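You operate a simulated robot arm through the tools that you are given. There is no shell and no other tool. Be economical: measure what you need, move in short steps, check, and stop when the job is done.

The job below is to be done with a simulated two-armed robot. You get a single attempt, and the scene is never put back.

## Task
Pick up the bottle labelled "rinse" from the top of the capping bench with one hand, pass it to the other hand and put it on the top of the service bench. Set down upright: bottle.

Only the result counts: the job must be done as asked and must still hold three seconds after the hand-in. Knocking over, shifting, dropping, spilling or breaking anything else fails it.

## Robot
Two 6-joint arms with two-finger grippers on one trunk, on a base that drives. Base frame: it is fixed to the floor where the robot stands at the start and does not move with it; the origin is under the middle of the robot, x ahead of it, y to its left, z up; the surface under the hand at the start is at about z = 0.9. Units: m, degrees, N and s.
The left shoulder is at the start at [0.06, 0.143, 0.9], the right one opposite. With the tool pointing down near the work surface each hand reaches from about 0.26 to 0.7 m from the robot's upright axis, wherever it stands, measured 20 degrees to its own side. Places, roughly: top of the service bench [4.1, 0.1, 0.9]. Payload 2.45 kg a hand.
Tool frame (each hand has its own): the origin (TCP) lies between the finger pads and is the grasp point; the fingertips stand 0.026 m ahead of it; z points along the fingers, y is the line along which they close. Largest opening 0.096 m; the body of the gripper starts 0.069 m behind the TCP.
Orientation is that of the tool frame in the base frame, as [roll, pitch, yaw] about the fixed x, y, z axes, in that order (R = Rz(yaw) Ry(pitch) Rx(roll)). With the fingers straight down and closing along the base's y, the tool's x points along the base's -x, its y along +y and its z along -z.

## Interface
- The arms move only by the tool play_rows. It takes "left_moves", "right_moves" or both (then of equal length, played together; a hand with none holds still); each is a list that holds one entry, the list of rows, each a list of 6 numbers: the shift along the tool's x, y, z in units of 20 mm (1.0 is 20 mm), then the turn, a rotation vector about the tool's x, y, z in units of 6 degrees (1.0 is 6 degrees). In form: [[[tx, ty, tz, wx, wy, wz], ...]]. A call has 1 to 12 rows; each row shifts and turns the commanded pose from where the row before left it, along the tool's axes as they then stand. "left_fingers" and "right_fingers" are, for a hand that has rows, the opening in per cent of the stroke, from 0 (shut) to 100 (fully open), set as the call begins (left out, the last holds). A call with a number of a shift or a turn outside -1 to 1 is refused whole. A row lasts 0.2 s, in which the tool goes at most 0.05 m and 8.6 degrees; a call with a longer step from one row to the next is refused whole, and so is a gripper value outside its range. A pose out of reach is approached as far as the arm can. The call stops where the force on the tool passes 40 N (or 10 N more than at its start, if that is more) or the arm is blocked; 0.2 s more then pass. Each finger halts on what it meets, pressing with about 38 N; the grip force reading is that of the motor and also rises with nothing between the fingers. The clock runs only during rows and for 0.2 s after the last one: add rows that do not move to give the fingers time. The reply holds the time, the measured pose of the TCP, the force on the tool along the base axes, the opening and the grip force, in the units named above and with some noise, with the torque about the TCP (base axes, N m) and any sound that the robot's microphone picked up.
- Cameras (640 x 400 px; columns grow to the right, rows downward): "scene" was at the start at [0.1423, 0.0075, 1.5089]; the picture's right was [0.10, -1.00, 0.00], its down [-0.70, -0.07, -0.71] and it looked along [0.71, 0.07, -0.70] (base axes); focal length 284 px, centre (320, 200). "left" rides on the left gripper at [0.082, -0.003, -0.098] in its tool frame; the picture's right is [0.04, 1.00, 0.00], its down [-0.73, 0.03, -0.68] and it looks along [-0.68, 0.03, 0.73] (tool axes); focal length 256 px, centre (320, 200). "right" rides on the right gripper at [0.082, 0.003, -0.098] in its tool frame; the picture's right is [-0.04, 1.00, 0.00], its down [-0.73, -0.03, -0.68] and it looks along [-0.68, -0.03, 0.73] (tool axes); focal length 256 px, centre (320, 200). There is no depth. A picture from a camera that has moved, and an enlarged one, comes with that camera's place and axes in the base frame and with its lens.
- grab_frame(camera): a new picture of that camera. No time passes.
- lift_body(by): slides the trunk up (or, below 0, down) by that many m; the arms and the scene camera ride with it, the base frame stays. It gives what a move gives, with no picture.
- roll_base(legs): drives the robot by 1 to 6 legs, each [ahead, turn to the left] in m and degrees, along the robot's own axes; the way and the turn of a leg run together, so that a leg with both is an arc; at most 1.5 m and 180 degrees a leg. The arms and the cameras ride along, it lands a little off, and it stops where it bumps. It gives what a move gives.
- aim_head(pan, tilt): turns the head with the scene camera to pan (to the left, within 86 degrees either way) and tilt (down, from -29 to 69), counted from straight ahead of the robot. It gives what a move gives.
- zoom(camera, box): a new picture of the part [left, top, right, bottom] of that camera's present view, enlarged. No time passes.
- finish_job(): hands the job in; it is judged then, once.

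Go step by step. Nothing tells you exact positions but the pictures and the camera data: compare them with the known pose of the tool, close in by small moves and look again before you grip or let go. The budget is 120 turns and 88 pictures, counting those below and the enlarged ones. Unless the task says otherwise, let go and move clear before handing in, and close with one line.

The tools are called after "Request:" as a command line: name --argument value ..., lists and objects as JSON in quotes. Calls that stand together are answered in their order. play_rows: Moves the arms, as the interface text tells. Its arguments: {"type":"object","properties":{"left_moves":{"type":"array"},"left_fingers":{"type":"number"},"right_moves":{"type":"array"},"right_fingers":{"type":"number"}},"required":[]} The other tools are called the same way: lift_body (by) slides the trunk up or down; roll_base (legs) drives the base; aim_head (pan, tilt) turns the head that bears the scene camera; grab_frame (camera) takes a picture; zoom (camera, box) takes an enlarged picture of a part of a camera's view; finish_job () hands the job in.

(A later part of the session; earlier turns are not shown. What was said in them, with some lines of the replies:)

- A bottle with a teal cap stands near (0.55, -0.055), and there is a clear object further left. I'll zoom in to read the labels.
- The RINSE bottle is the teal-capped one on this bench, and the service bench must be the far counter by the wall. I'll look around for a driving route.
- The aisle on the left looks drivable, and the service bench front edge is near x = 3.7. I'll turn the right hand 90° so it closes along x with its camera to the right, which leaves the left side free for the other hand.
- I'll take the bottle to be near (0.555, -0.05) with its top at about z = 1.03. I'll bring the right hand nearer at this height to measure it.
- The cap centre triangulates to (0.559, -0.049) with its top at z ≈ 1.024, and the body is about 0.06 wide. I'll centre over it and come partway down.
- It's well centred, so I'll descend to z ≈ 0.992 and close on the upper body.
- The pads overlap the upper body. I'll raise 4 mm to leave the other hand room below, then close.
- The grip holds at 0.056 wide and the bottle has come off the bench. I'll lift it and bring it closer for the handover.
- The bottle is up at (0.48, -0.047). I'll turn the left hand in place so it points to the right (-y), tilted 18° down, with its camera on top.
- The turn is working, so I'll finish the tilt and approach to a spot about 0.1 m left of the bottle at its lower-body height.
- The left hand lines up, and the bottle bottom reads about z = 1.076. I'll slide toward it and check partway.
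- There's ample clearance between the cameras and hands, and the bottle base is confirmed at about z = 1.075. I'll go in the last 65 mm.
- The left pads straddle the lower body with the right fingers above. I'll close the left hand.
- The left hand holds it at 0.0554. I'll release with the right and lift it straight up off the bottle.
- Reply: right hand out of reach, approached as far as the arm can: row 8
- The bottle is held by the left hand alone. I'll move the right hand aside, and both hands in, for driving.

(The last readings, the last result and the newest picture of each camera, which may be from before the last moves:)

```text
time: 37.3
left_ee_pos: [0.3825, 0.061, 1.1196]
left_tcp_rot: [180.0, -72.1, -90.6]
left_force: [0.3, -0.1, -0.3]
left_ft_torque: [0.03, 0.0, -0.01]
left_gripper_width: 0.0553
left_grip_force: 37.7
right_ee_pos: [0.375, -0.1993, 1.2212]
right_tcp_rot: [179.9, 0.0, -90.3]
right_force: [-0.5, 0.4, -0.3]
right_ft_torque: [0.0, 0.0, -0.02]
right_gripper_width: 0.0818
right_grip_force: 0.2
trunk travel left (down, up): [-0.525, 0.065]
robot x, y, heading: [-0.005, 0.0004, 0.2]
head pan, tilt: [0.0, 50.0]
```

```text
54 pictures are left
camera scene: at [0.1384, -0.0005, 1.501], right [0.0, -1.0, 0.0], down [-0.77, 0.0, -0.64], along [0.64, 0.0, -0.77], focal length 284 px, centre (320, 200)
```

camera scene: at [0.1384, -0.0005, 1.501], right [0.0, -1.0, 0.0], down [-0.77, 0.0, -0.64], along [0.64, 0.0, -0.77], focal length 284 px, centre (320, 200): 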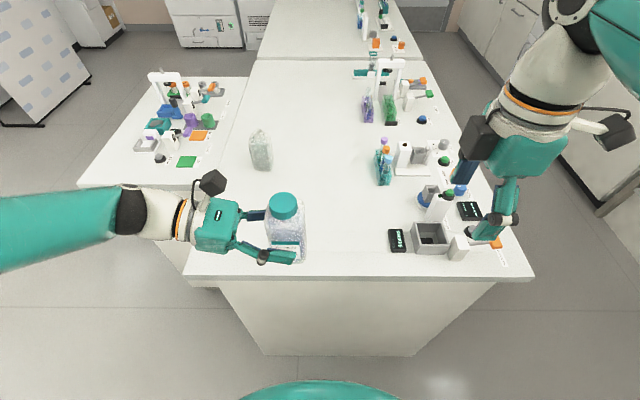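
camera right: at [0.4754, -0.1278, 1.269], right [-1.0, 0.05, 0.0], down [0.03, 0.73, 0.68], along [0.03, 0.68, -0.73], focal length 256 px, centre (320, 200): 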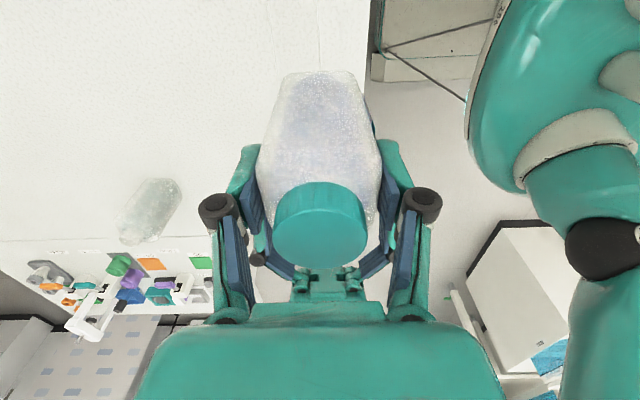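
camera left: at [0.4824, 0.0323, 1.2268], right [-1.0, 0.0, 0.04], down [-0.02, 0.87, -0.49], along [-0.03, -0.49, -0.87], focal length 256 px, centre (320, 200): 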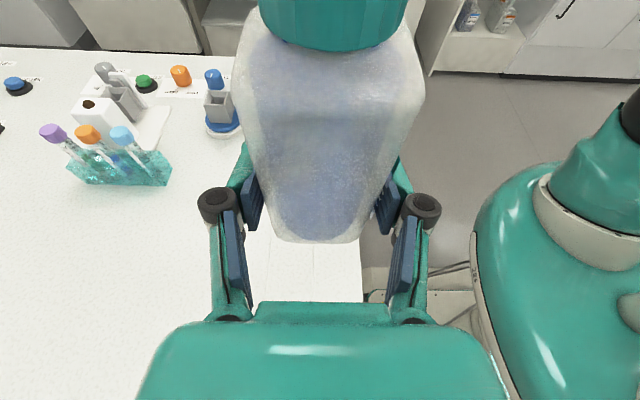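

The arms are tucked and the bottle is firm. I'll back off a little, turn left and look along the aisle.

Request:
roll_base --legs '[[-0.2, 0], [0, 90]]'

Request:
aim_head --pan 0 --tilt 25

Request:
grab_frame --camera "scene"

Request:
aim_head --pan -75 --tilt 25

Request:
grab_frame --camera "scene"

```text
time: 42.9
left_ee_pos: [-0.2365, 0.3933, 1.12]
left_tcp_rot: [-180.0, -72.1, -5.0]
left_force: [-1.2, 0.5, -3.7]
left_ft_torque: [-0.08, -0.01, 0.01]
left_gripper_width: 0.0554
left_grip_force: 38.0
right_ee_pos: [0.0206, 0.3639, 1.2238]
right_tcp_rot: [-179.9, -0.1, -4.8]
right_force: [-0.3, 0.4, 0.5]
right_ft_torque: [-0.04, -0.04, -0.01]
right_gripper_width: 0.0816
right_grip_force: 0.2
trunk travel left (down, up): [-0.525, 0.065]
robot x, y, heading: [-0.1489, 0.0014, 86.5]
head pan, tilt: [0.0, 50.0]
stopped in leg 2: the robot was blocked; the commanded pose is now the measured one
```

```text
time: 43.8
left_ee_pos: [-0.2341, 0.3918, 1.1202]
left_tcp_rot: [-179.8, -72.0, -5.2]
left_force: [-0.7, 0.2, -2.1]
left_ft_torque: [0.0, 0.05, -0.03]
left_gripper_width: 0.0554
left_grip_force: 38.3
right_ee_pos: [0.025, 0.3636, 1.2249]
right_tcp_rot: [-179.9, 0.1, -4.7]
right_force: [0.6, -0.6, 0.4]
right_ft_torque: [0.02, 0.01, -0.03]
right_gripper_width: 0.0816
right_grip_force: 0.1
trunk travel left (down, up): [-0.525, 0.065]
robot x, y, heading: [-0.1488, -0.0015, 86.4]
head pan, tilt: [0.0, 25.0]
```

```text
53 pictures are left
camera scene: at [-0.1422, 0.1536, 1.5384], right [1.0, -0.06, 0.0], down [-0.03, -0.42, -0.91], along [0.06, 0.9, -0.42], focal length 284 px, centre (320, 200)
```

scene: 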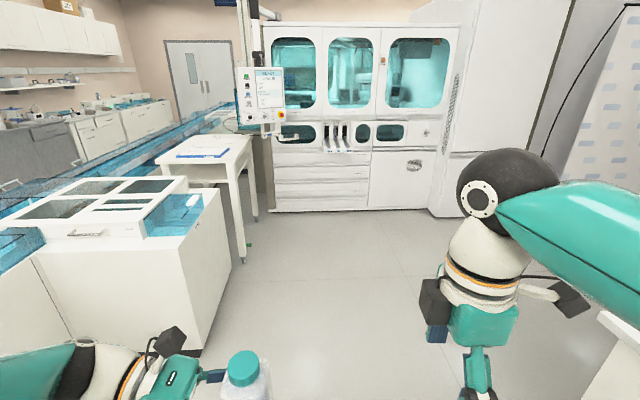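

```text
time: 45.3
left_ee_pos: [-0.2336, 0.393, 1.1195]
left_tcp_rot: [-179.8, -72.0, -5.3]
left_force: [-0.4, 0.3, -2.6]
left_ft_torque: [0.01, 0.03, -0.01]
left_gripper_width: 0.0556
left_grip_force: 37.7
right_ee_pos: [0.0249, 0.364, 1.2225]
right_tcp_rot: [-179.9, 0.1, -4.7]
right_force: [-0.9, -0.4, 0.4]
right_ft_torque: [0.01, 0.02, -0.02]
right_gripper_width: 0.0815
right_grip_force: 0.0
trunk travel left (down, up): [-0.525, 0.065]
robot x, y, heading: [-0.1542, 0.0037, 86.3]
head pan, tilt: [-75.0, 25.0]
```

```text
52 pictures are left
camera scene: at [-0.0575, 0.0798, 1.5386], right [0.2, -0.98, 0.0], down [-0.41, -0.09, -0.91], along [0.89, 0.18, -0.42], focal length 284 px, centre (320, 200)
```

scene: 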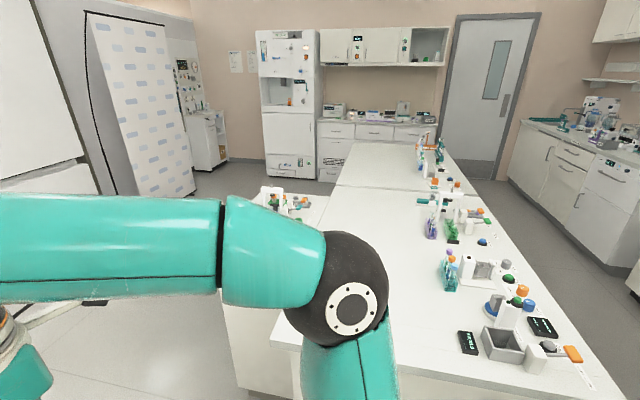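

Something stopped the last few degrees of the turn. I'll look to the left to see what it was before moving on.

Request:
aim_head --pan 75 --tilt 35

Request:
grab_frame --camera "scene"

Request:
aim_head --pan 0 --tilt 65

Request:
grab_frame --camera "scene"

```text
time: 47.6
left_ee_pos: [-0.2347, 0.3923, 1.1196]
left_tcp_rot: [-179.9, -71.9, -5.2]
left_force: [-0.4, -0.8, -2.4]
left_ft_torque: [0.01, 0.07, 0.03]
left_gripper_width: 0.0552
left_grip_force: 38.0
right_ee_pos: [0.0249, 0.3638, 1.2231]
right_tcp_rot: [-179.9, 0.1, -4.7]
right_force: [-0.1, 0.4, 0.0]
right_ft_torque: [0.05, -0.01, -0.01]
right_gripper_width: 0.0813
right_grip_force: 0.1
trunk travel left (down, up): [-0.525, 0.065]
robot x, y, heading: [-0.153, 0.0012, 86.4]
head pan, tilt: [75.0, 35.0]
```

```text
51 pictures are left
camera scene: at [-0.2313, 0.0894, 1.5228], right [0.32, 0.95, 0.0], down [0.54, -0.18, -0.82], along [-0.78, 0.26, -0.57], focal length 284 px, centre (320, 200)
```

scene: 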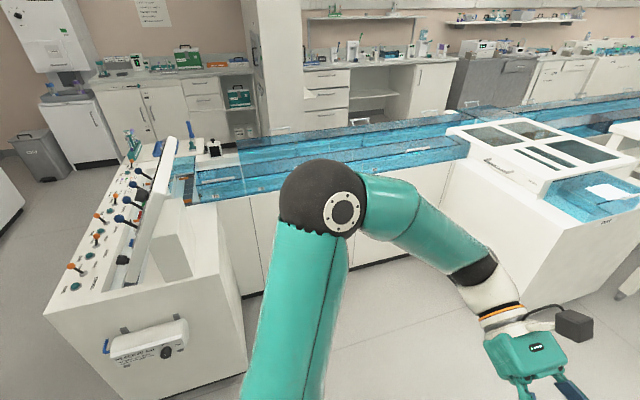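

```text
time: 49.1
left_ee_pos: [-0.2353, 0.3921, 1.1207]
left_tcp_rot: [-179.8, -72.0, -5.3]
left_force: [-0.1, -0.9, -1.8]
left_ft_torque: [-0.02, 0.03, 0.01]
left_gripper_width: 0.0556
left_grip_force: 38.0
right_ee_pos: [0.0254, 0.3635, 1.2238]
right_tcp_rot: [-179.8, 0.1, -4.7]
right_force: [0.8, 0.1, 0.6]
right_ft_torque: [0.03, 0.01, -0.01]
right_gripper_width: 0.0817
right_grip_force: 0.1
trunk travel left (down, up): [-0.525, 0.065]
robot x, y, heading: [-0.1514, -0.0037, 86.7]
head pan, tilt: [0.0, 65.0]
```

```text
50 pictures are left
camera scene: at [-0.1441, 0.122, 1.4829], right [1.0, -0.06, 0.0], down [-0.05, -0.9, -0.42], along [0.03, 0.42, -0.91], focal length 284 px, centre (320, 200)
```

scene: 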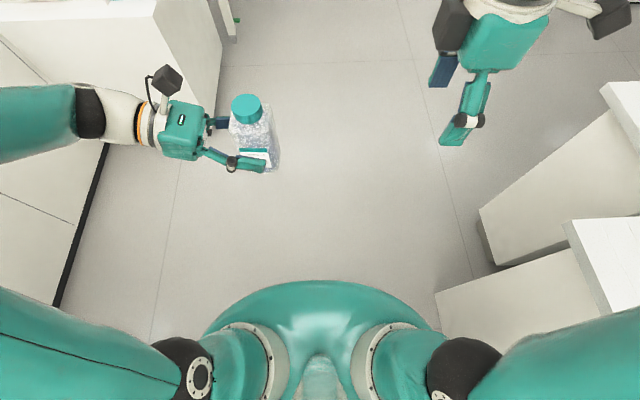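

It was probably the console or bench edge brushing the base. The aisle ahead is clear, so I'll drive forward (+y).

Request:
roll_base --legs '[[0.7, 0], [0.7, 0]]'

Request:
aim_head --pan -80 --tilt 30

Request:
grab_frame --camera "scene"

```text
time: 56.5
left_ee_pos: [-0.1681, 1.7818, 1.1209]
left_tcp_rot: [-179.9, -72.0, -4.2]
left_force: [0.2, 0.1, -2.2]
left_ft_torque: [0.0, 0.04, -0.04]
left_gripper_width: 0.0556
left_grip_force: 37.7
right_ee_pos: [0.0923, 1.7568, 1.2232]
right_tcp_rot: [-179.9, 0.0, -3.8]
right_force: [-0.4, -0.4, 0.3]
right_ft_torque: [0.0, 0.04, 0.01]
right_gripper_width: 0.0817
right_grip_force: 0.0
trunk travel left (down, up): [-0.525, 0.065]
robot x, y, heading: [-0.0785, 1.3903, 87.4]
head pan, tilt: [0.0, 65.0]
```

```text
time: 58.0
left_ee_pos: [-0.1676, 1.7819, 1.1216]
left_tcp_rot: [-179.8, -72.0, -4.3]
left_force: [0.2, -0.8, -2.4]
left_ft_torque: [-0.04, 0.03, -0.05]
left_gripper_width: 0.0557
left_grip_force: 37.9
right_ee_pos: [0.091, 1.7559, 1.2249]
right_tcp_rot: [-180.0, 0.2, -3.9]
right_force: [0.8, -0.2, -0.9]
right_ft_torque: [-0.02, 0.0, 0.0]
right_gripper_width: 0.0817
right_grip_force: 0.1
trunk travel left (down, up): [-0.525, 0.065]
robot x, y, heading: [-0.0785, 1.3912, 87.2]
head pan, tilt: [-80.0, 30.0]
```

```text
49 pictures are left
camera scene: at [0.0132, 1.4635, 1.5306], right [0.13, -0.99, 0.0], down [-0.5, -0.07, -0.87], along [0.86, 0.11, -0.5], focal length 284 px, centre (320, 200)
```

scene: 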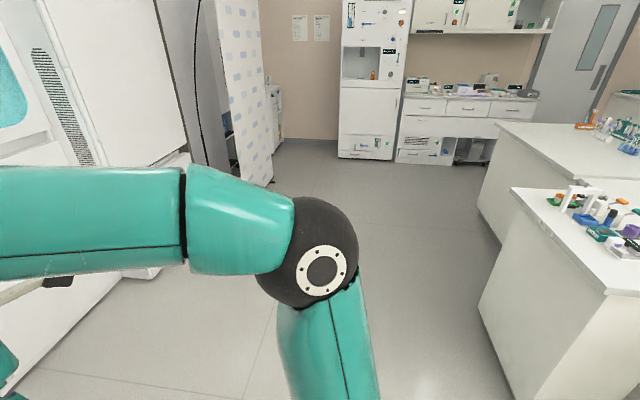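

The aisle along +x is clear. I'll turn right and drive to x ≈ 3.1.

Request:
roll_base --legs '[[0, -87.3], [1.5, 0], [1.5, 0]]'

Request:
aim_head --pan -45 --tilt 30

Request:
grab_frame --camera "scene"

```text
time: 62.1
left_ee_pos: [0.2983, 1.5378, 1.1223]
left_tcp_rot: [179.8, -71.8, -85.4]
left_force: [0.4, -1.7, -1.6]
left_ft_torque: [0.06, 0.01, -0.02]
left_gripper_width: 0.0557
left_grip_force: 38.3
right_ee_pos: [0.3137, 1.2757, 1.224]
right_tcp_rot: [-179.8, 0.2, -85.2]
right_force: [-0.2, -0.8, -0.2]
right_ft_torque: [0.11, 0.01, 0.04]
right_gripper_width: 0.0818
right_grip_force: 0.0
trunk travel left (down, up): [-0.525, 0.065]
robot x, y, heading: [-0.0828, 1.443, 4.7]
head pan, tilt: [-80.0, 30.0]
stopped in leg 1: the robot was blocked; the commanded pose is now the measured one
```

```text
time: 63.1
left_ee_pos: [0.298, 1.5398, 1.1208]
left_tcp_rot: [-180.0, -71.9, -85.4]
left_force: [0.8, -0.6, -2.4]
left_ft_torque: [0.02, 0.02, 0.0]
left_gripper_width: 0.0551
left_grip_force: 37.8
right_ee_pos: [0.313, 1.2815, 1.2257]
right_tcp_rot: [-179.9, 0.2, -85.0]
right_force: [0.1, -0.1, 0.5]
right_ft_torque: [-0.02, -0.01, 0.03]
right_gripper_width: 0.0814
right_grip_force: 0.0
trunk travel left (down, up): [-0.525, 0.065]
robot x, y, heading: [-0.0838, 1.4447, 4.6]
head pan, tilt: [-45.0, 30.0]
```

```text
48 pictures are left
camera scene: at [0.0483, 1.3884, 1.5306], right [-0.65, -0.76, 0.0], down [-0.38, 0.32, -0.87], along [0.66, -0.56, -0.5], focal length 284 px, centre (320, 200)
```

scene: 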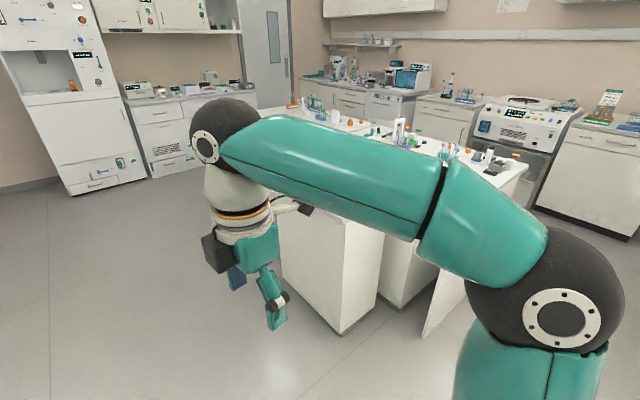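

The turn stopped at heading 4.6°, so something is close behind. I'll drive forward and correct the heading on the way. I'll aim for the left end of the service bench, where there's free floor behind the robot.

Request:
roll_base --legs '[[0.5, 0], [0.3, -8], [1.4, 0]]'

Request:
aim_head --pan -25 --tilt 25

Request:
grab_frame --camera "scene"

```text
time: 74.5
left_ee_pos: [2.5207, 1.4639, 1.1221]
left_tcp_rot: [-180.0, -71.9, -92.5]
left_force: [1.2, -0.5, -2.9]
left_ft_torque: [0.03, 0.0, 0.01]
left_gripper_width: 0.0556
left_grip_force: 37.7
right_ee_pos: [2.5025, 1.2052, 1.2253]
right_tcp_rot: [-179.8, 0.1, -92.2]
right_force: [-0.1, 0.8, 0.0]
right_ft_torque: [0.0, 0.03, 0.0]
right_gripper_width: 0.0814
right_grip_force: 0.0
trunk travel left (down, up): [-0.525, 0.065]
robot x, y, heading: [2.1315, 1.4135, -2.2]
head pan, tilt: [-45.0, 30.0]
```

```text
time: 75.3
left_ee_pos: [2.5203, 1.4646, 1.1217]
left_tcp_rot: [-179.9, -71.8, -92.6]
left_force: [0.1, -0.2, -3.0]
left_ft_torque: [0.03, 0.02, 0.02]
left_gripper_width: 0.0554
left_grip_force: 37.9
right_ee_pos: [2.5015, 1.2052, 1.2253]
right_tcp_rot: [-179.8, 0.1, -92.2]
right_force: [0.7, 0.1, -0.1]
right_ft_torque: [0.03, -0.02, 0.04]
right_gripper_width: 0.0814
right_grip_force: 0.0
trunk travel left (down, up): [-0.525, 0.065]
robot x, y, heading: [2.1341, 1.4127, -2.3]
head pan, tilt: [-25.0, 25.0]
```

```text
47 pictures are left
camera scene: at [2.2745, 1.3682, 1.5385], right [-0.46, -0.89, 0.0], down [-0.38, 0.2, -0.91], along [0.8, -0.42, -0.42], focal length 284 px, centre (320, 200)
```

scene: 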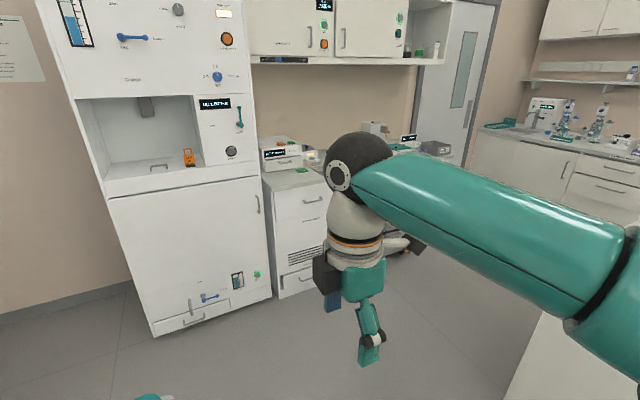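

I can see the counter's left end next to the fridge, at about y = 0.9. I'll head diagonally toward (3.1, 0.8).

Request:
roll_base --legs '[[0, -31], [1.05, 0], [0, 18]]'

Request:
aim_head --pan 0 --tilt 35

Request:
grab_frame --camera "scene"

```text
time: 83.7
left_ee_pos: [3.412, 0.7964, 1.1208]
left_tcp_rot: [-179.9, -71.8, -105.1]
left_force: [0.7, 0.4, -1.9]
left_ft_torque: [0.06, 0.0, 0.0]
left_gripper_width: 0.0555
left_grip_force: 38.2
right_ee_pos: [3.3387, 0.546, 1.2256]
right_tcp_rot: [-179.8, 0.2, -104.7]
right_force: [0.2, -0.3, -0.7]
right_ft_torque: [-0.02, 0.0, 0.01]
right_gripper_width: 0.0822
right_grip_force: 0.1
trunk travel left (down, up): [-0.525, 0.065]
robot x, y, heading: [3.0195, 0.8201, -14.8]
head pan, tilt: [-25.0, 25.0]
```

```text
time: 84.6
left_ee_pos: [3.4115, 0.7962, 1.1211]
left_tcp_rot: [-180.0, -71.9, -105.0]
left_force: [1.0, 0.0, -2.6]
left_ft_torque: [0.02, 0.01, -0.01]
left_gripper_width: 0.0556
left_grip_force: 37.9
right_ee_pos: [3.3383, 0.5457, 1.2256]
right_tcp_rot: [-179.9, 0.1, -104.7]
right_force: [0.8, 1.0, -0.5]
right_ft_torque: [-0.02, -0.02, 0.01]
right_gripper_width: 0.0818
right_grip_force: 0.0
trunk travel left (down, up): [-0.525, 0.065]
robot x, y, heading: [3.0182, 0.8226, -15.1]
head pan, tilt: [0.0, 35.0]
```

```text
46 pictures are left
camera scene: at [3.1638, 0.7837, 1.5228], right [-0.26, -0.97, 0.0], down [-0.55, 0.15, -0.82], along [0.79, -0.21, -0.57], focal length 284 px, centre (320, 200)
```

scene: 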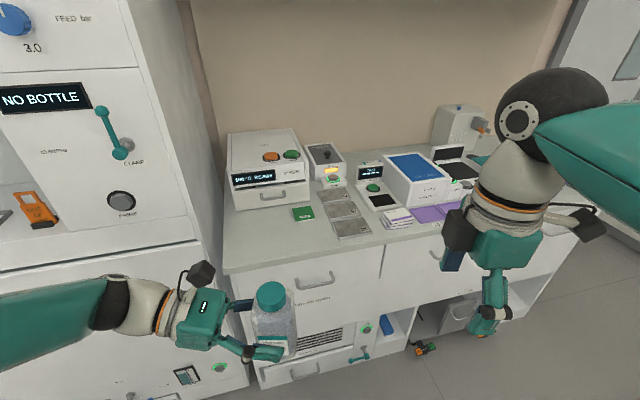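

The free spot on the counter is the strip left of the trays, around (3.84, 0.75). The fridge is beside it, so the left hand must point more forward. I'll extend it a bit and yaw it about 60° around the bottle.

Request:
play_rows --left_moves '[[[0, -0.8, 0, 0, 0, 0], [0, -0.8, 0, 0, 0, 0], [0, -0.8, 0, 0, 0, 0], [0, -0.8, 0, 0, 0, 0], [0, -0.8, 0, 0, 0, 0], [0, 0, 0, 0.951, 0, -0.309], [0, 0, 0, 0.951, 0, -0.309], [0, 0, 0, 0.951, 0, -0.309], [0, 0, 0, 0.951, 0, -0.309], [0, 0, 0, 0.951, 0, -0.309], [0, 0, 0, 0, 0, 0]]]'

Request:
grab_frame --camera "scene"

```text
time: 87.0
left_ee_pos: [3.4896, 0.7761, 1.1208]
left_tcp_rot: [-179.7, -71.9, -75.1]
left_force: [0.7, 0.4, -3.2]
left_ft_torque: [0.02, 0.01, -0.01]
left_gripper_width: 0.0556
left_grip_force: 37.8
right_ee_pos: [3.3378, 0.5467, 1.2249]
right_tcp_rot: [-179.8, 0.2, -104.7]
right_force: [0.0, -0.1, 0.2]
right_ft_torque: [0.0, -0.01, -0.02]
right_gripper_width: 0.0815
right_grip_force: 0.0
trunk travel left (down, up): [-0.525, 0.065]
robot x, y, heading: [3.0172, 0.8245, -14.7]
head pan, tilt: [0.0, 35.0]
```

```text
45 pictures are left
camera scene: at [3.1644, 0.7838, 1.5227], right [-0.26, -0.97, 0.0], down [-0.56, 0.15, -0.82], along [0.79, -0.21, -0.57], focal length 284 px, centre (320, 200)
```

scene: 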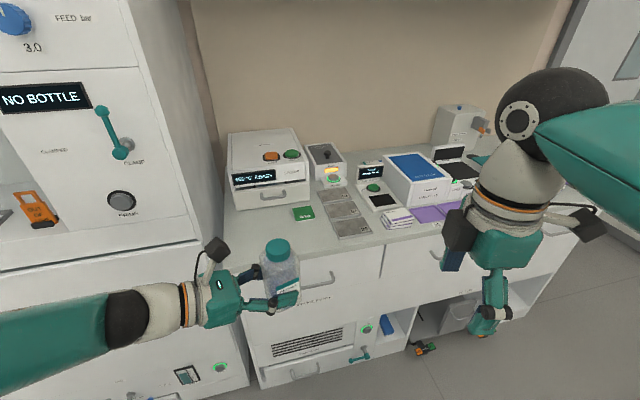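

The yaw works well. I'll turn it another 42°, so the hand points about -33° in the room.

Request:
play_rows --left_moves '[[[0, 0, 0, 0.951, 0, -0.309], [0, 0, 0, 0.951, 0, -0.309], [0, 0, 0, 0.951, 0, -0.309], [0, 0, 0, 0.951, 0, -0.309], [0, 0, 0, 0.951, 0, -0.309], [0, 0, 0, 0.951, 0, -0.309], [0, 0, 0, 0.951, 0, -0.309], [0, 0, 0, 0, 0, 0]]]'

Request:
grab_frame --camera "scene"

Request:
grab_frame --camera "left"

```text
time: 88.8
left_ee_pos: [3.527, 0.8556, 1.1162]
left_tcp_rot: [179.4, -72.2, -33.3]
left_force: [-0.2, 0.6, -2.5]
left_ft_torque: [0.03, 0.04, 0.01]
left_gripper_width: 0.0555
left_grip_force: 38.3
left hand out of reach, approached as far as the arm can: row 5, 6, 7
right_ee_pos: [3.338, 0.5465, 1.2266]
right_tcp_rot: [-179.9, 0.1, -104.7]
right_force: [-0.9, 0.0, 0.4]
right_ft_torque: [0.01, -0.02, 0.01]
right_gripper_width: 0.0815
right_grip_force: 0.1
trunk travel left (down, up): [-0.525, 0.065]
robot x, y, heading: [3.0196, 0.821, -14.8]
head pan, tilt: [0.0, 35.0]
```

```text
44 pictures are left
camera scene: at [3.164, 0.7837, 1.5227], right [-0.26, -0.97, 0.0], down [-0.55, 0.15, -0.82], along [0.79, -0.21, -0.57], focal length 284 px, centre (320, 200)
```

scene: 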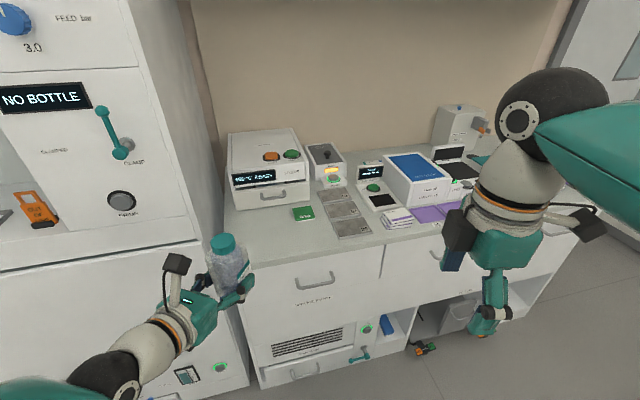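

```text
43 pictures are left
camera left: at [3.4698, 0.8963, 1.2243], right [-0.55, -0.84, 0.04], down [-0.74, 0.46, -0.49], along [0.39, -0.3, -0.87], focal length 256 px, centre (320, 200)
```

left: 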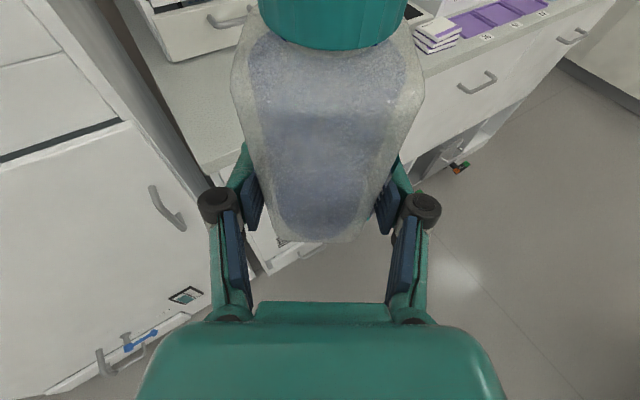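

The left hand points forward now. I'll drive 0.25 m closer to the counter.

Request:
roll_base --legs '[[0.25, 0]]'

Request:
aim_head --pan 15 --tilt 45

Request:
grab_frame --camera "scene"

Request:
grab_frame --camera "left"

```text
time: 90.6
left_ee_pos: [3.7675, 0.7921, 1.1158]
left_tcp_rot: [179.2, -72.1, -33.2]
left_force: [0.7, 0.0, -2.3]
left_ft_torque: [0.02, 0.01, 0.04]
left_gripper_width: 0.0554
left_grip_force: 37.9
right_ee_pos: [3.5805, 0.4832, 1.2252]
right_tcp_rot: [-179.9, 0.2, -104.6]
right_force: [0.5, -1.0, -0.4]
right_ft_torque: [0.01, 0.03, 0.03]
right_gripper_width: 0.0816
right_grip_force: 0.2
trunk travel left (down, up): [-0.525, 0.065]
robot x, y, heading: [3.2608, 0.758, -14.8]
head pan, tilt: [0.0, 35.0]
```

```text
time: 91.4
left_ee_pos: [3.7665, 0.7926, 1.116]
left_tcp_rot: [179.3, -72.2, -33.4]
left_force: [-0.5, -0.4, -1.4]
left_ft_torque: [-0.02, 0.02, 0.01]
left_gripper_width: 0.0555
left_grip_force: 38.2
right_ee_pos: [3.5788, 0.4836, 1.2274]
right_tcp_rot: [-179.8, 0.1, -104.6]
right_force: [-0.5, 0.7, -1.6]
right_ft_torque: [0.01, -0.03, 0.02]
right_gripper_width: 0.0815
right_grip_force: 0.0
trunk travel left (down, up): [-0.525, 0.065]
robot x, y, heading: [3.2586, 0.7565, -14.7]
head pan, tilt: [15.0, 45.0]
```

```text
42 pictures are left
camera scene: at [3.4007, 0.7428, 1.508], right [0.0, -1.0, 0.0], down [-0.71, 0.0, -0.71], along [0.71, 0.0, -0.71], focal length 284 px, centre (320, 200)
```

scene: 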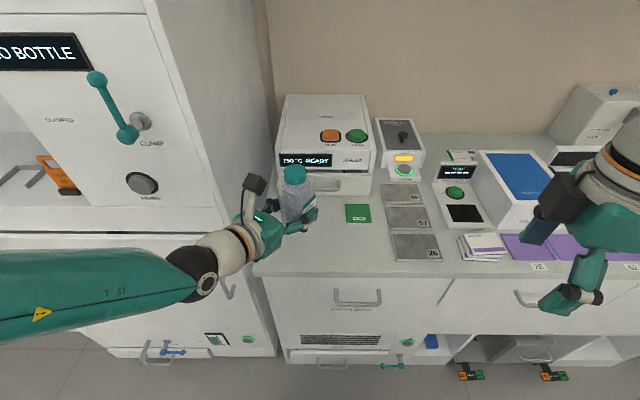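

```text
41 pictures are left
camera left: at [3.7101, 0.8329, 1.2249], right [-0.55, -0.84, 0.04], down [-0.74, 0.46, -0.49], along [0.39, -0.3, -0.87], focal length 256 px, centre (320, 200)
```

left: 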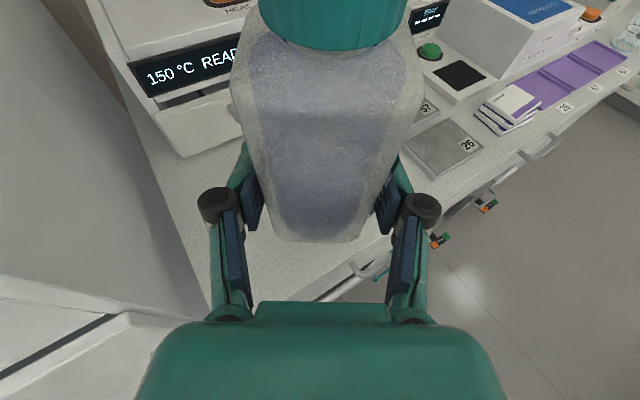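

The hand is over the counter edge (edge x ≈ 3.755). I'll move 58 mm further along its pointing direction, to about (3.815, 0.76).

Request:
play_rows --left_moves '[[[0.3, 0, 0.92, 0, 0, 0], [0.3, 0, 0.92, 0, 0, 0], [0.3, 0, 0.92, 0, 0, 0], [0, 0, 0, 0, 0, 0]]]'

Request:
zoom --camera "scene" --box '[200, 120, 440, 300]'

```text
time: 92.4
left_ee_pos: [3.8187, 0.7691, 1.1151]
left_tcp_rot: [178.9, -72.2, -33.2]
left_force: [-0.2, 0.5, -1.4]
left_ft_torque: [-0.01, 0.02, 0.03]
left_gripper_width: 0.0554
left_grip_force: 38.0
left hand out of reach, approached as far as the arm can: row 2, 3
right_ee_pos: [3.5793, 0.4835, 1.2269]
right_tcp_rot: [-179.8, 0.2, -104.6]
right_force: [0.1, 0.1, 0.1]
right_ft_torque: [0.0, 0.01, -0.01]
right_gripper_width: 0.0816
right_grip_force: 0.0
trunk travel left (down, up): [-0.525, 0.065]
robot x, y, heading: [3.2605, 0.7569, -14.7]
head pan, tilt: [15.0, 45.0]
```

```text
2.22 times, centred on (320, 210) of scene
camera zoom: at [3.4003, 0.743, 1.508], right [0.0, -1.0, 0.0], down [-0.71, 0.0, -0.71], along [0.71, 0.0, -0.71], focal length 631 px, centre (320, 178)
```

zoom: 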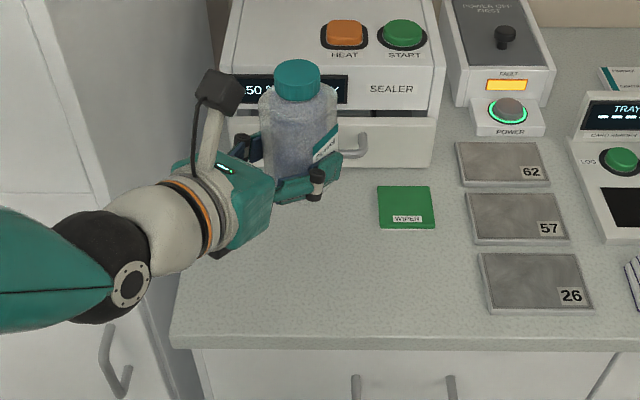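

The bottle is over the free strip, just inside the edge. The arm is near its limits, so I'll lower the trunk instead, which keeps the pose exactly.

Request:
lift_body --by -0.13

Request:
grab_frame --camera "scene"

Request:
grab_frame --camera "left"

Request:
grab_frame --camera "right"

```text
time: 93.9
left_ee_pos: [3.8188, 0.7682, 0.9861]
left_tcp_rot: [178.8, -72.3, -33.4]
left_force: [-0.1, 0.4, -1.9]
left_ft_torque: [0.04, 0.01, 0.0]
left_gripper_width: 0.0557
left_grip_force: 37.8
right_ee_pos: [3.5787, 0.4833, 1.097]
right_tcp_rot: [-179.8, 0.2, -104.5]
right_force: [-0.1, -0.5, -0.1]
right_ft_torque: [0.0, -0.03, -0.02]
right_gripper_width: 0.0813
right_grip_force: 0.1
trunk travel left (down, up): [-0.395, 0.195]
robot x, y, heading: [3.2588, 0.7594, -14.7]
head pan, tilt: [15.0, 45.0]
```

```text
39 pictures are left
camera scene: at [3.4007, 0.7428, 1.378], right [0.0, -1.0, 0.0], down [-0.71, 0.0, -0.71], along [0.71, 0.0, -0.71], focal length 284 px, centre (320, 200)
```

scene: 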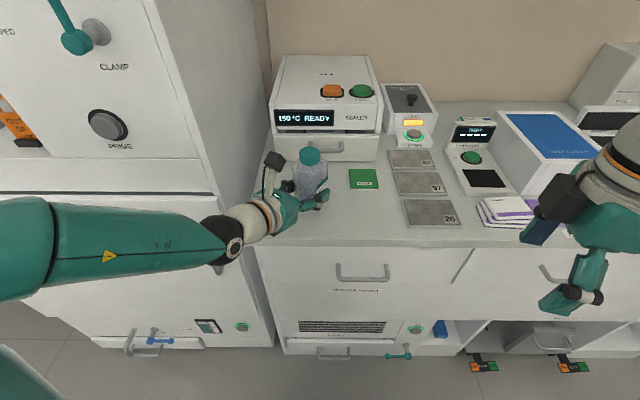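

```text
38 pictures are left
camera left: at [3.7632, 0.8102, 1.0942], right [-0.55, -0.83, 0.04], down [-0.74, 0.46, -0.49], along [0.39, -0.3, -0.87], focal length 256 px, centre (320, 200)
```

left: 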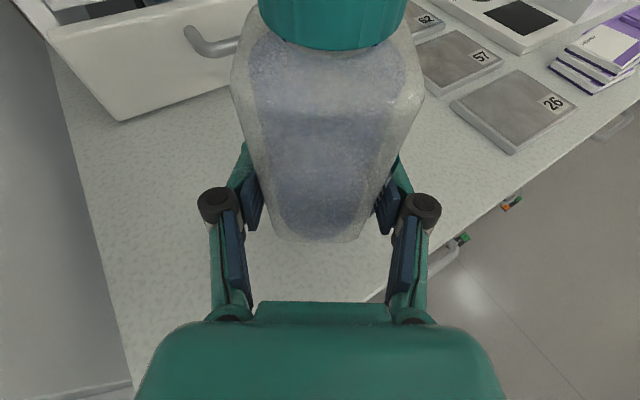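

```text
37 pictures are left
camera right: at [3.5555, 0.4046, 1.194], right [-0.96, 0.29, 0.0], down [0.21, 0.7, 0.68], along [0.2, 0.65, -0.73], focal length 256 px, centre (320, 200)
```

right: 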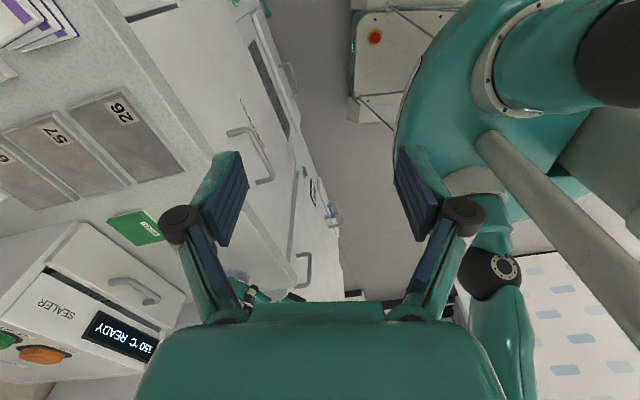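

The counter top measures z ≈ 0.905 with the edge at x ≈ 3.75, and the bottle base is at about 0.943. I'll lower to just above the surface and then touch down by force.

Request:
lift_body --by -0.03

Request:
zoom --camera "scene" --box '[230, 130, 390, 260]'

Request:
lift_body --by -0.006

```text
time: 94.7
left_ee_pos: [3.8188, 0.7688, 0.9559]
left_tcp_rot: [178.9, -72.2, -33.3]
left_force: [0.6, 0.4, -2.0]
left_ft_torque: [0.0, 0.08, -0.01]
left_gripper_width: 0.0557
left_grip_force: 38.5
right_ee_pos: [3.5792, 0.4828, 1.0661]
right_tcp_rot: [-179.9, 0.1, -104.6]
right_force: [0.0, -0.8, 0.3]
right_ft_torque: [0.0, -0.02, 0.0]
right_gripper_width: 0.0815
right_grip_force: 0.0
trunk travel left (down, up): [-0.365, 0.225]
robot x, y, heading: [3.2604, 0.7587, -15.1]
head pan, tilt: [15.0, 45.0]
```

```text
3.08 times, centred on (310, 195) of scene
camera zoom: at [3.4007, 0.7428, 1.348], right [0.0, -1.0, 0.0], down [-0.71, 0.0, -0.71], along [0.71, 0.0, -0.71], focal length 873 px, centre (351, 215)
```

zoom: 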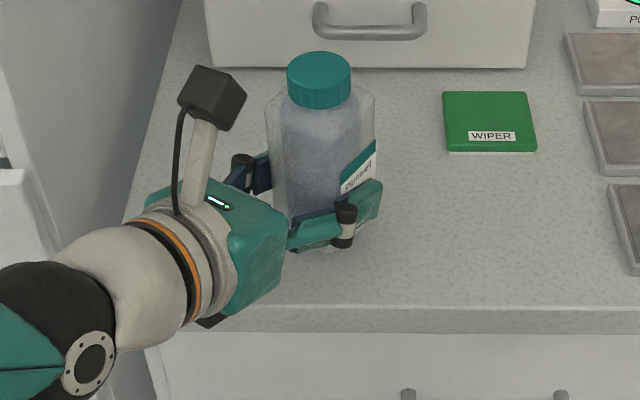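

```text
time: 95.2
left_ee_pos: [3.8197, 0.7691, 0.9492]
left_tcp_rot: [179.0, -72.2, -33.2]
left_force: [-0.3, 0.9, -2.8]
left_ft_torque: [0.0, 0.03, 0.0]
left_gripper_width: 0.0556
left_grip_force: 37.8
right_ee_pos: [3.5806, 0.4837, 1.06]
right_tcp_rot: [-179.8, 0.1, -104.6]
right_force: [-0.3, -0.3, 0.1]
right_ft_torque: [0.0, -0.02, 0.03]
right_gripper_width: 0.0815
right_grip_force: 0.1
trunk travel left (down, up): [-0.359, 0.231]
robot x, y, heading: [3.262, 0.7646, -15.3]
head pan, tilt: [15.0, 45.0]
```

No contact yet, so I'll go on in small steps.

Request:
lift_body --by -0.003

Request:
lift_body --by -0.002

```text
time: 95.8
left_ee_pos: [3.8195, 0.7696, 0.947]
left_tcp_rot: [179.0, -72.2, -33.2]
left_force: [0.0, 0.4, -2.2]
left_ft_torque: [0.0, 0.05, 0.0]
left_gripper_width: 0.0554
left_grip_force: 37.9
right_ee_pos: [3.5793, 0.4821, 1.057]
right_tcp_rot: [-179.9, 0.0, -104.7]
right_force: [0.2, -1.6, -0.6]
right_ft_torque: [-0.01, 0.03, -0.02]
right_gripper_width: 0.0814
right_grip_force: 0.0
trunk travel left (down, up): [-0.356, 0.234]
robot x, y, heading: [3.2611, 0.7583, -14.8]
head pan, tilt: [15.0, 45.0]
```

```text
time: 96.3
left_ee_pos: [3.8195, 0.7696, 0.9447]
left_tcp_rot: [179.0, -72.2, -33.2]
left_force: [-0.1, -0.2, -2.5]
left_ft_torque: [0.04, 0.01, 0.0]
left_gripper_width: 0.0559
left_grip_force: 37.9
right_ee_pos: [3.5795, 0.4817, 1.0558]
right_tcp_rot: [-179.9, 0.1, -104.5]
right_force: [-0.4, 0.0, 0.6]
right_ft_torque: [0.0, -0.01, -0.01]
right_gripper_width: 0.0815
right_grip_force: 0.1
trunk travel left (down, up): [-0.354, 0.236]
robot x, y, heading: [3.2571, 0.7561, -14.6]
head pan, tilt: [15.0, 45.0]
```

Request:
lift_body --by -0.002

Request:
lift_body --by -0.002

Request:
zoom --camera "scene" --box '[250, 140, 350, 240]'

```text
time: 96.8
left_ee_pos: [3.8198, 0.7692, 0.9438]
left_tcp_rot: [179.0, -72.2, -33.3]
left_force: [-0.7, 0.0, -2.2]
left_ft_torque: [0.0, 0.0, 0.01]
left_gripper_width: 0.0557
left_grip_force: 37.7
right_ee_pos: [3.5797, 0.4833, 1.054]
right_tcp_rot: [-179.8, 0.2, -104.6]
right_force: [0.3, 0.0, 0.3]
right_ft_torque: [-0.04, 0.0, -0.02]
right_gripper_width: 0.0816
right_grip_force: 0.1
trunk travel left (down, up): [-0.352, 0.238]
robot x, y, heading: [3.2567, 0.7582, -14.7]
head pan, tilt: [15.0, 45.0]
```

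```text
time: 97.3
left_ee_pos: [3.8192, 0.7697, 0.9432]
left_tcp_rot: [179.2, -72.5, -33.5]
left_force: [-0.5, 0.7, 6.7]
left_ft_torque: [0.22, 0.03, 0.02]
left_gripper_width: 0.0554
left_grip_force: 37.3
right_ee_pos: [3.579, 0.4829, 1.0519]
right_tcp_rot: [-179.9, 0.2, -104.6]
right_force: [-0.2, 0.4, 0.1]
right_ft_torque: [0.03, 0.02, -0.01]
right_gripper_width: 0.0816
right_grip_force: 0.0
trunk travel left (down, up): [-0.35, 0.24]
robot x, y, heading: [3.2594, 0.7595, -14.8]
head pan, tilt: [15.0, 45.0]
```

```text
4.00 times, centred on (300, 190) of scene
camera zoom: at [3.3999, 0.7428, 1.3332], right [0.0, -1.0, 0.0], down [-0.71, 0.0, -0.71], along [0.71, 0.0, -0.71], focal length 1135 px, centre (400, 240)
```

zoom: 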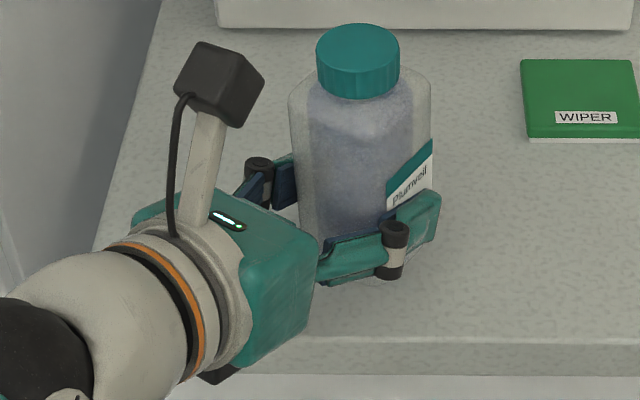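

It touched down at z ≈ 0.900 (+9 N) with the bottle upright. I'll open the left hand in place.

Request:
play_rows --left_moves '[[[0, 0, 0, 0, 0, 0], [0, 0, 0, 0, 0, 0], [0, 0, 0, 0, 0, 0], [0, 0, 0, 0, 0, 0], [0, 0, 0, 0, 0, 0]]]' --left_fingers 100

Request:
grab_frame --camera "left"

Request:
zoom --camera "scene" --box '[250, 140, 350, 240]'

```text
time: 98.5
left_ee_pos: [3.8194, 0.77, 0.9405]
left_tcp_rot: [179.0, -72.4, -33.3]
left_force: [0.7, 0.6, 0.0]
left_ft_torque: [0.0, -0.01, -0.02]
left_gripper_width: 0.0959
left_grip_force: 0.2
right_ee_pos: [3.58, 0.4825, 1.0521]
right_tcp_rot: [-179.9, 0.1, -104.6]
right_force: [-0.8, 0.4, 0.2]
right_ft_torque: [0.01, 0.03, 0.0]
right_gripper_width: 0.0814
right_grip_force: 0.1
trunk travel left (down, up): [-0.35, 0.24]
robot x, y, heading: [3.2619, 0.7581, -14.9]
head pan, tilt: [15.0, 45.0]
```

```text
34 pictures are left
camera left: at [3.7632, 0.8102, 1.0493], right [-0.55, -0.83, 0.04], down [-0.74, 0.46, -0.49], along [0.39, -0.3, -0.87], focal length 256 px, centre (320, 200)
```

left: 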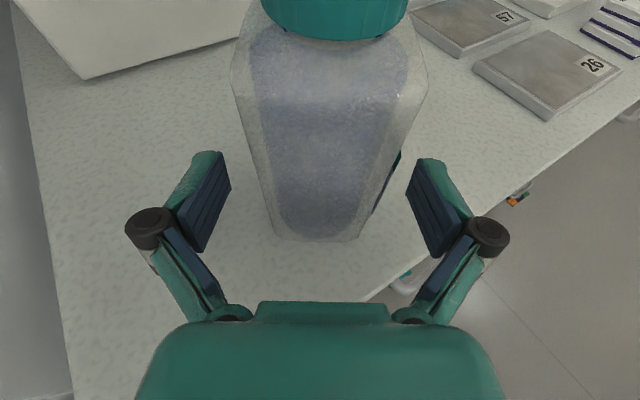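

```text
4.00 times, centred on (300, 190) of scene
camera zoom: at [3.4006, 0.7428, 1.333], right [0.0, -1.0, 0.0], down [-0.71, 0.0, -0.71], along [0.71, 0.0, -0.71], focal length 1135 px, centre (400, 240)
```

zoom: 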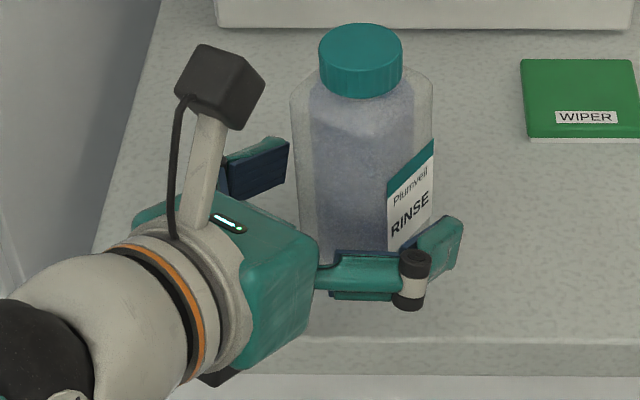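

The bottle stands free between the open fingers. I'll raise the trunk straight up so the fingers pass above the cap.

Request:
lift_body --by 0.05

Request:
zoom --camera "scene" --box '[240, 140, 380, 260]'

Request:
lift_body --by 0.1

Request:
roll_base --legs '[[-0.3, 0]]'

Request:
grab_frame --camera "scene"

```text
time: 99.4
left_ee_pos: [3.8193, 0.7693, 0.9896]
left_tcp_rot: [178.8, -72.3, -33.2]
left_force: [-0.1, 0.6, 0.4]
left_ft_torque: [-0.03, 0.02, -0.01]
left_gripper_width: 0.096
left_grip_force: 0.0
right_ee_pos: [3.5794, 0.4839, 1.1025]
right_tcp_rot: [-179.9, 0.1, -104.6]
right_force: [-0.9, -0.2, 0.9]
right_ft_torque: [-0.02, 0.05, -0.02]
right_gripper_width: 0.0816
right_grip_force: 0.1
trunk travel left (down, up): [-0.4, 0.19]
robot x, y, heading: [3.2622, 0.7566, -14.9]
head pan, tilt: [15.0, 45.0]
```

```text
3.33 times, centred on (310, 200) of scene
camera zoom: at [3.4009, 0.7427, 1.3829], right [0.0, -1.0, 0.0], down [-0.71, 0.0, -0.71], along [0.71, 0.0, -0.71], focal length 946 px, centre (353, 200)
```

zoom: 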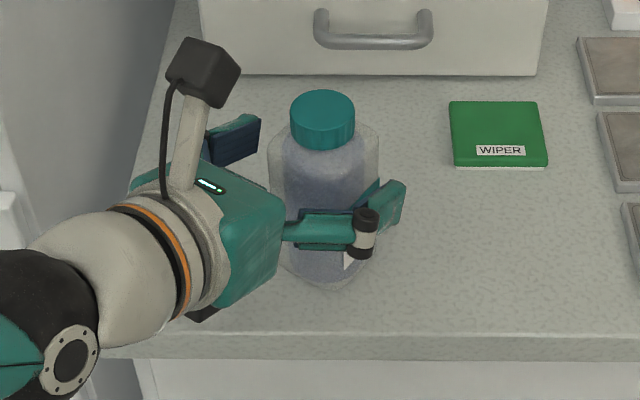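

```text
time: 100.8
left_ee_pos: [3.8196, 0.7689, 1.0909]
left_tcp_rot: [179.0, -72.1, -33.3]
left_force: [1.5, -0.7, -0.9]
left_ft_torque: [0.0, -0.01, -0.01]
left_gripper_width: 0.0958
left_grip_force: 0.1
right_ee_pos: [3.58, 0.4829, 1.201]
right_tcp_rot: [-179.9, 0.2, -104.6]
right_force: [0.4, 1.0, 0.3]
right_ft_torque: [0.01, 0.0, 0.01]
right_gripper_width: 0.0814
right_grip_force: 0.0
trunk travel left (down, up): [-0.5, 0.09]
robot x, y, heading: [3.2629, 0.7558, -14.9]
head pan, tilt: [15.0, 45.0]
```

```text
time: 102.8
left_ee_pos: [3.5305, 0.8476, 1.0907]
left_tcp_rot: [179.1, -72.3, -33.1]
left_force: [0.3, -0.6, 0.3]
left_ft_torque: [-0.04, 0.01, 0.03]
left_gripper_width: 0.096
left_grip_force: 0.0
right_ee_pos: [3.292, 0.5605, 1.201]
right_tcp_rot: [-179.9, 0.1, -104.3]
right_force: [0.4, -0.1, 1.3]
right_ft_torque: [-0.03, -0.03, 0.02]
right_gripper_width: 0.0816
right_grip_force: 0.2
trunk travel left (down, up): [-0.5, 0.09]
robot x, y, heading: [2.9725, 0.8334, -14.7]
head pan, tilt: [15.0, 45.0]
```

```text
31 pictures are left
camera scene: at [3.1113, 0.8198, 1.4831], right [0.01, -1.0, 0.0], down [-0.71, -0.01, -0.71], along [0.71, 0.0, -0.71], focal length 284 px, centre (320, 200)
```

scene: 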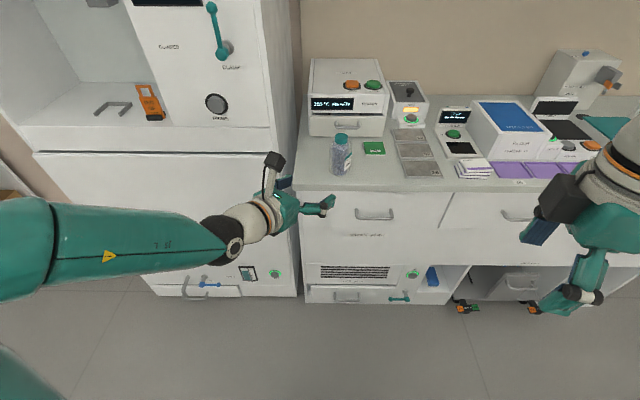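

The bottle stands upright on the service bench and the robot is clear of it, so I'll hand in.

Request:
finish_job

```text
The job is handed in.
```

The RINSE bottle went from the right hand to the left and now stands upright on the service bench, with both hands clear. While driving, the base was stopped twice by something close by during turns. I saw nothing knocked over or moved.
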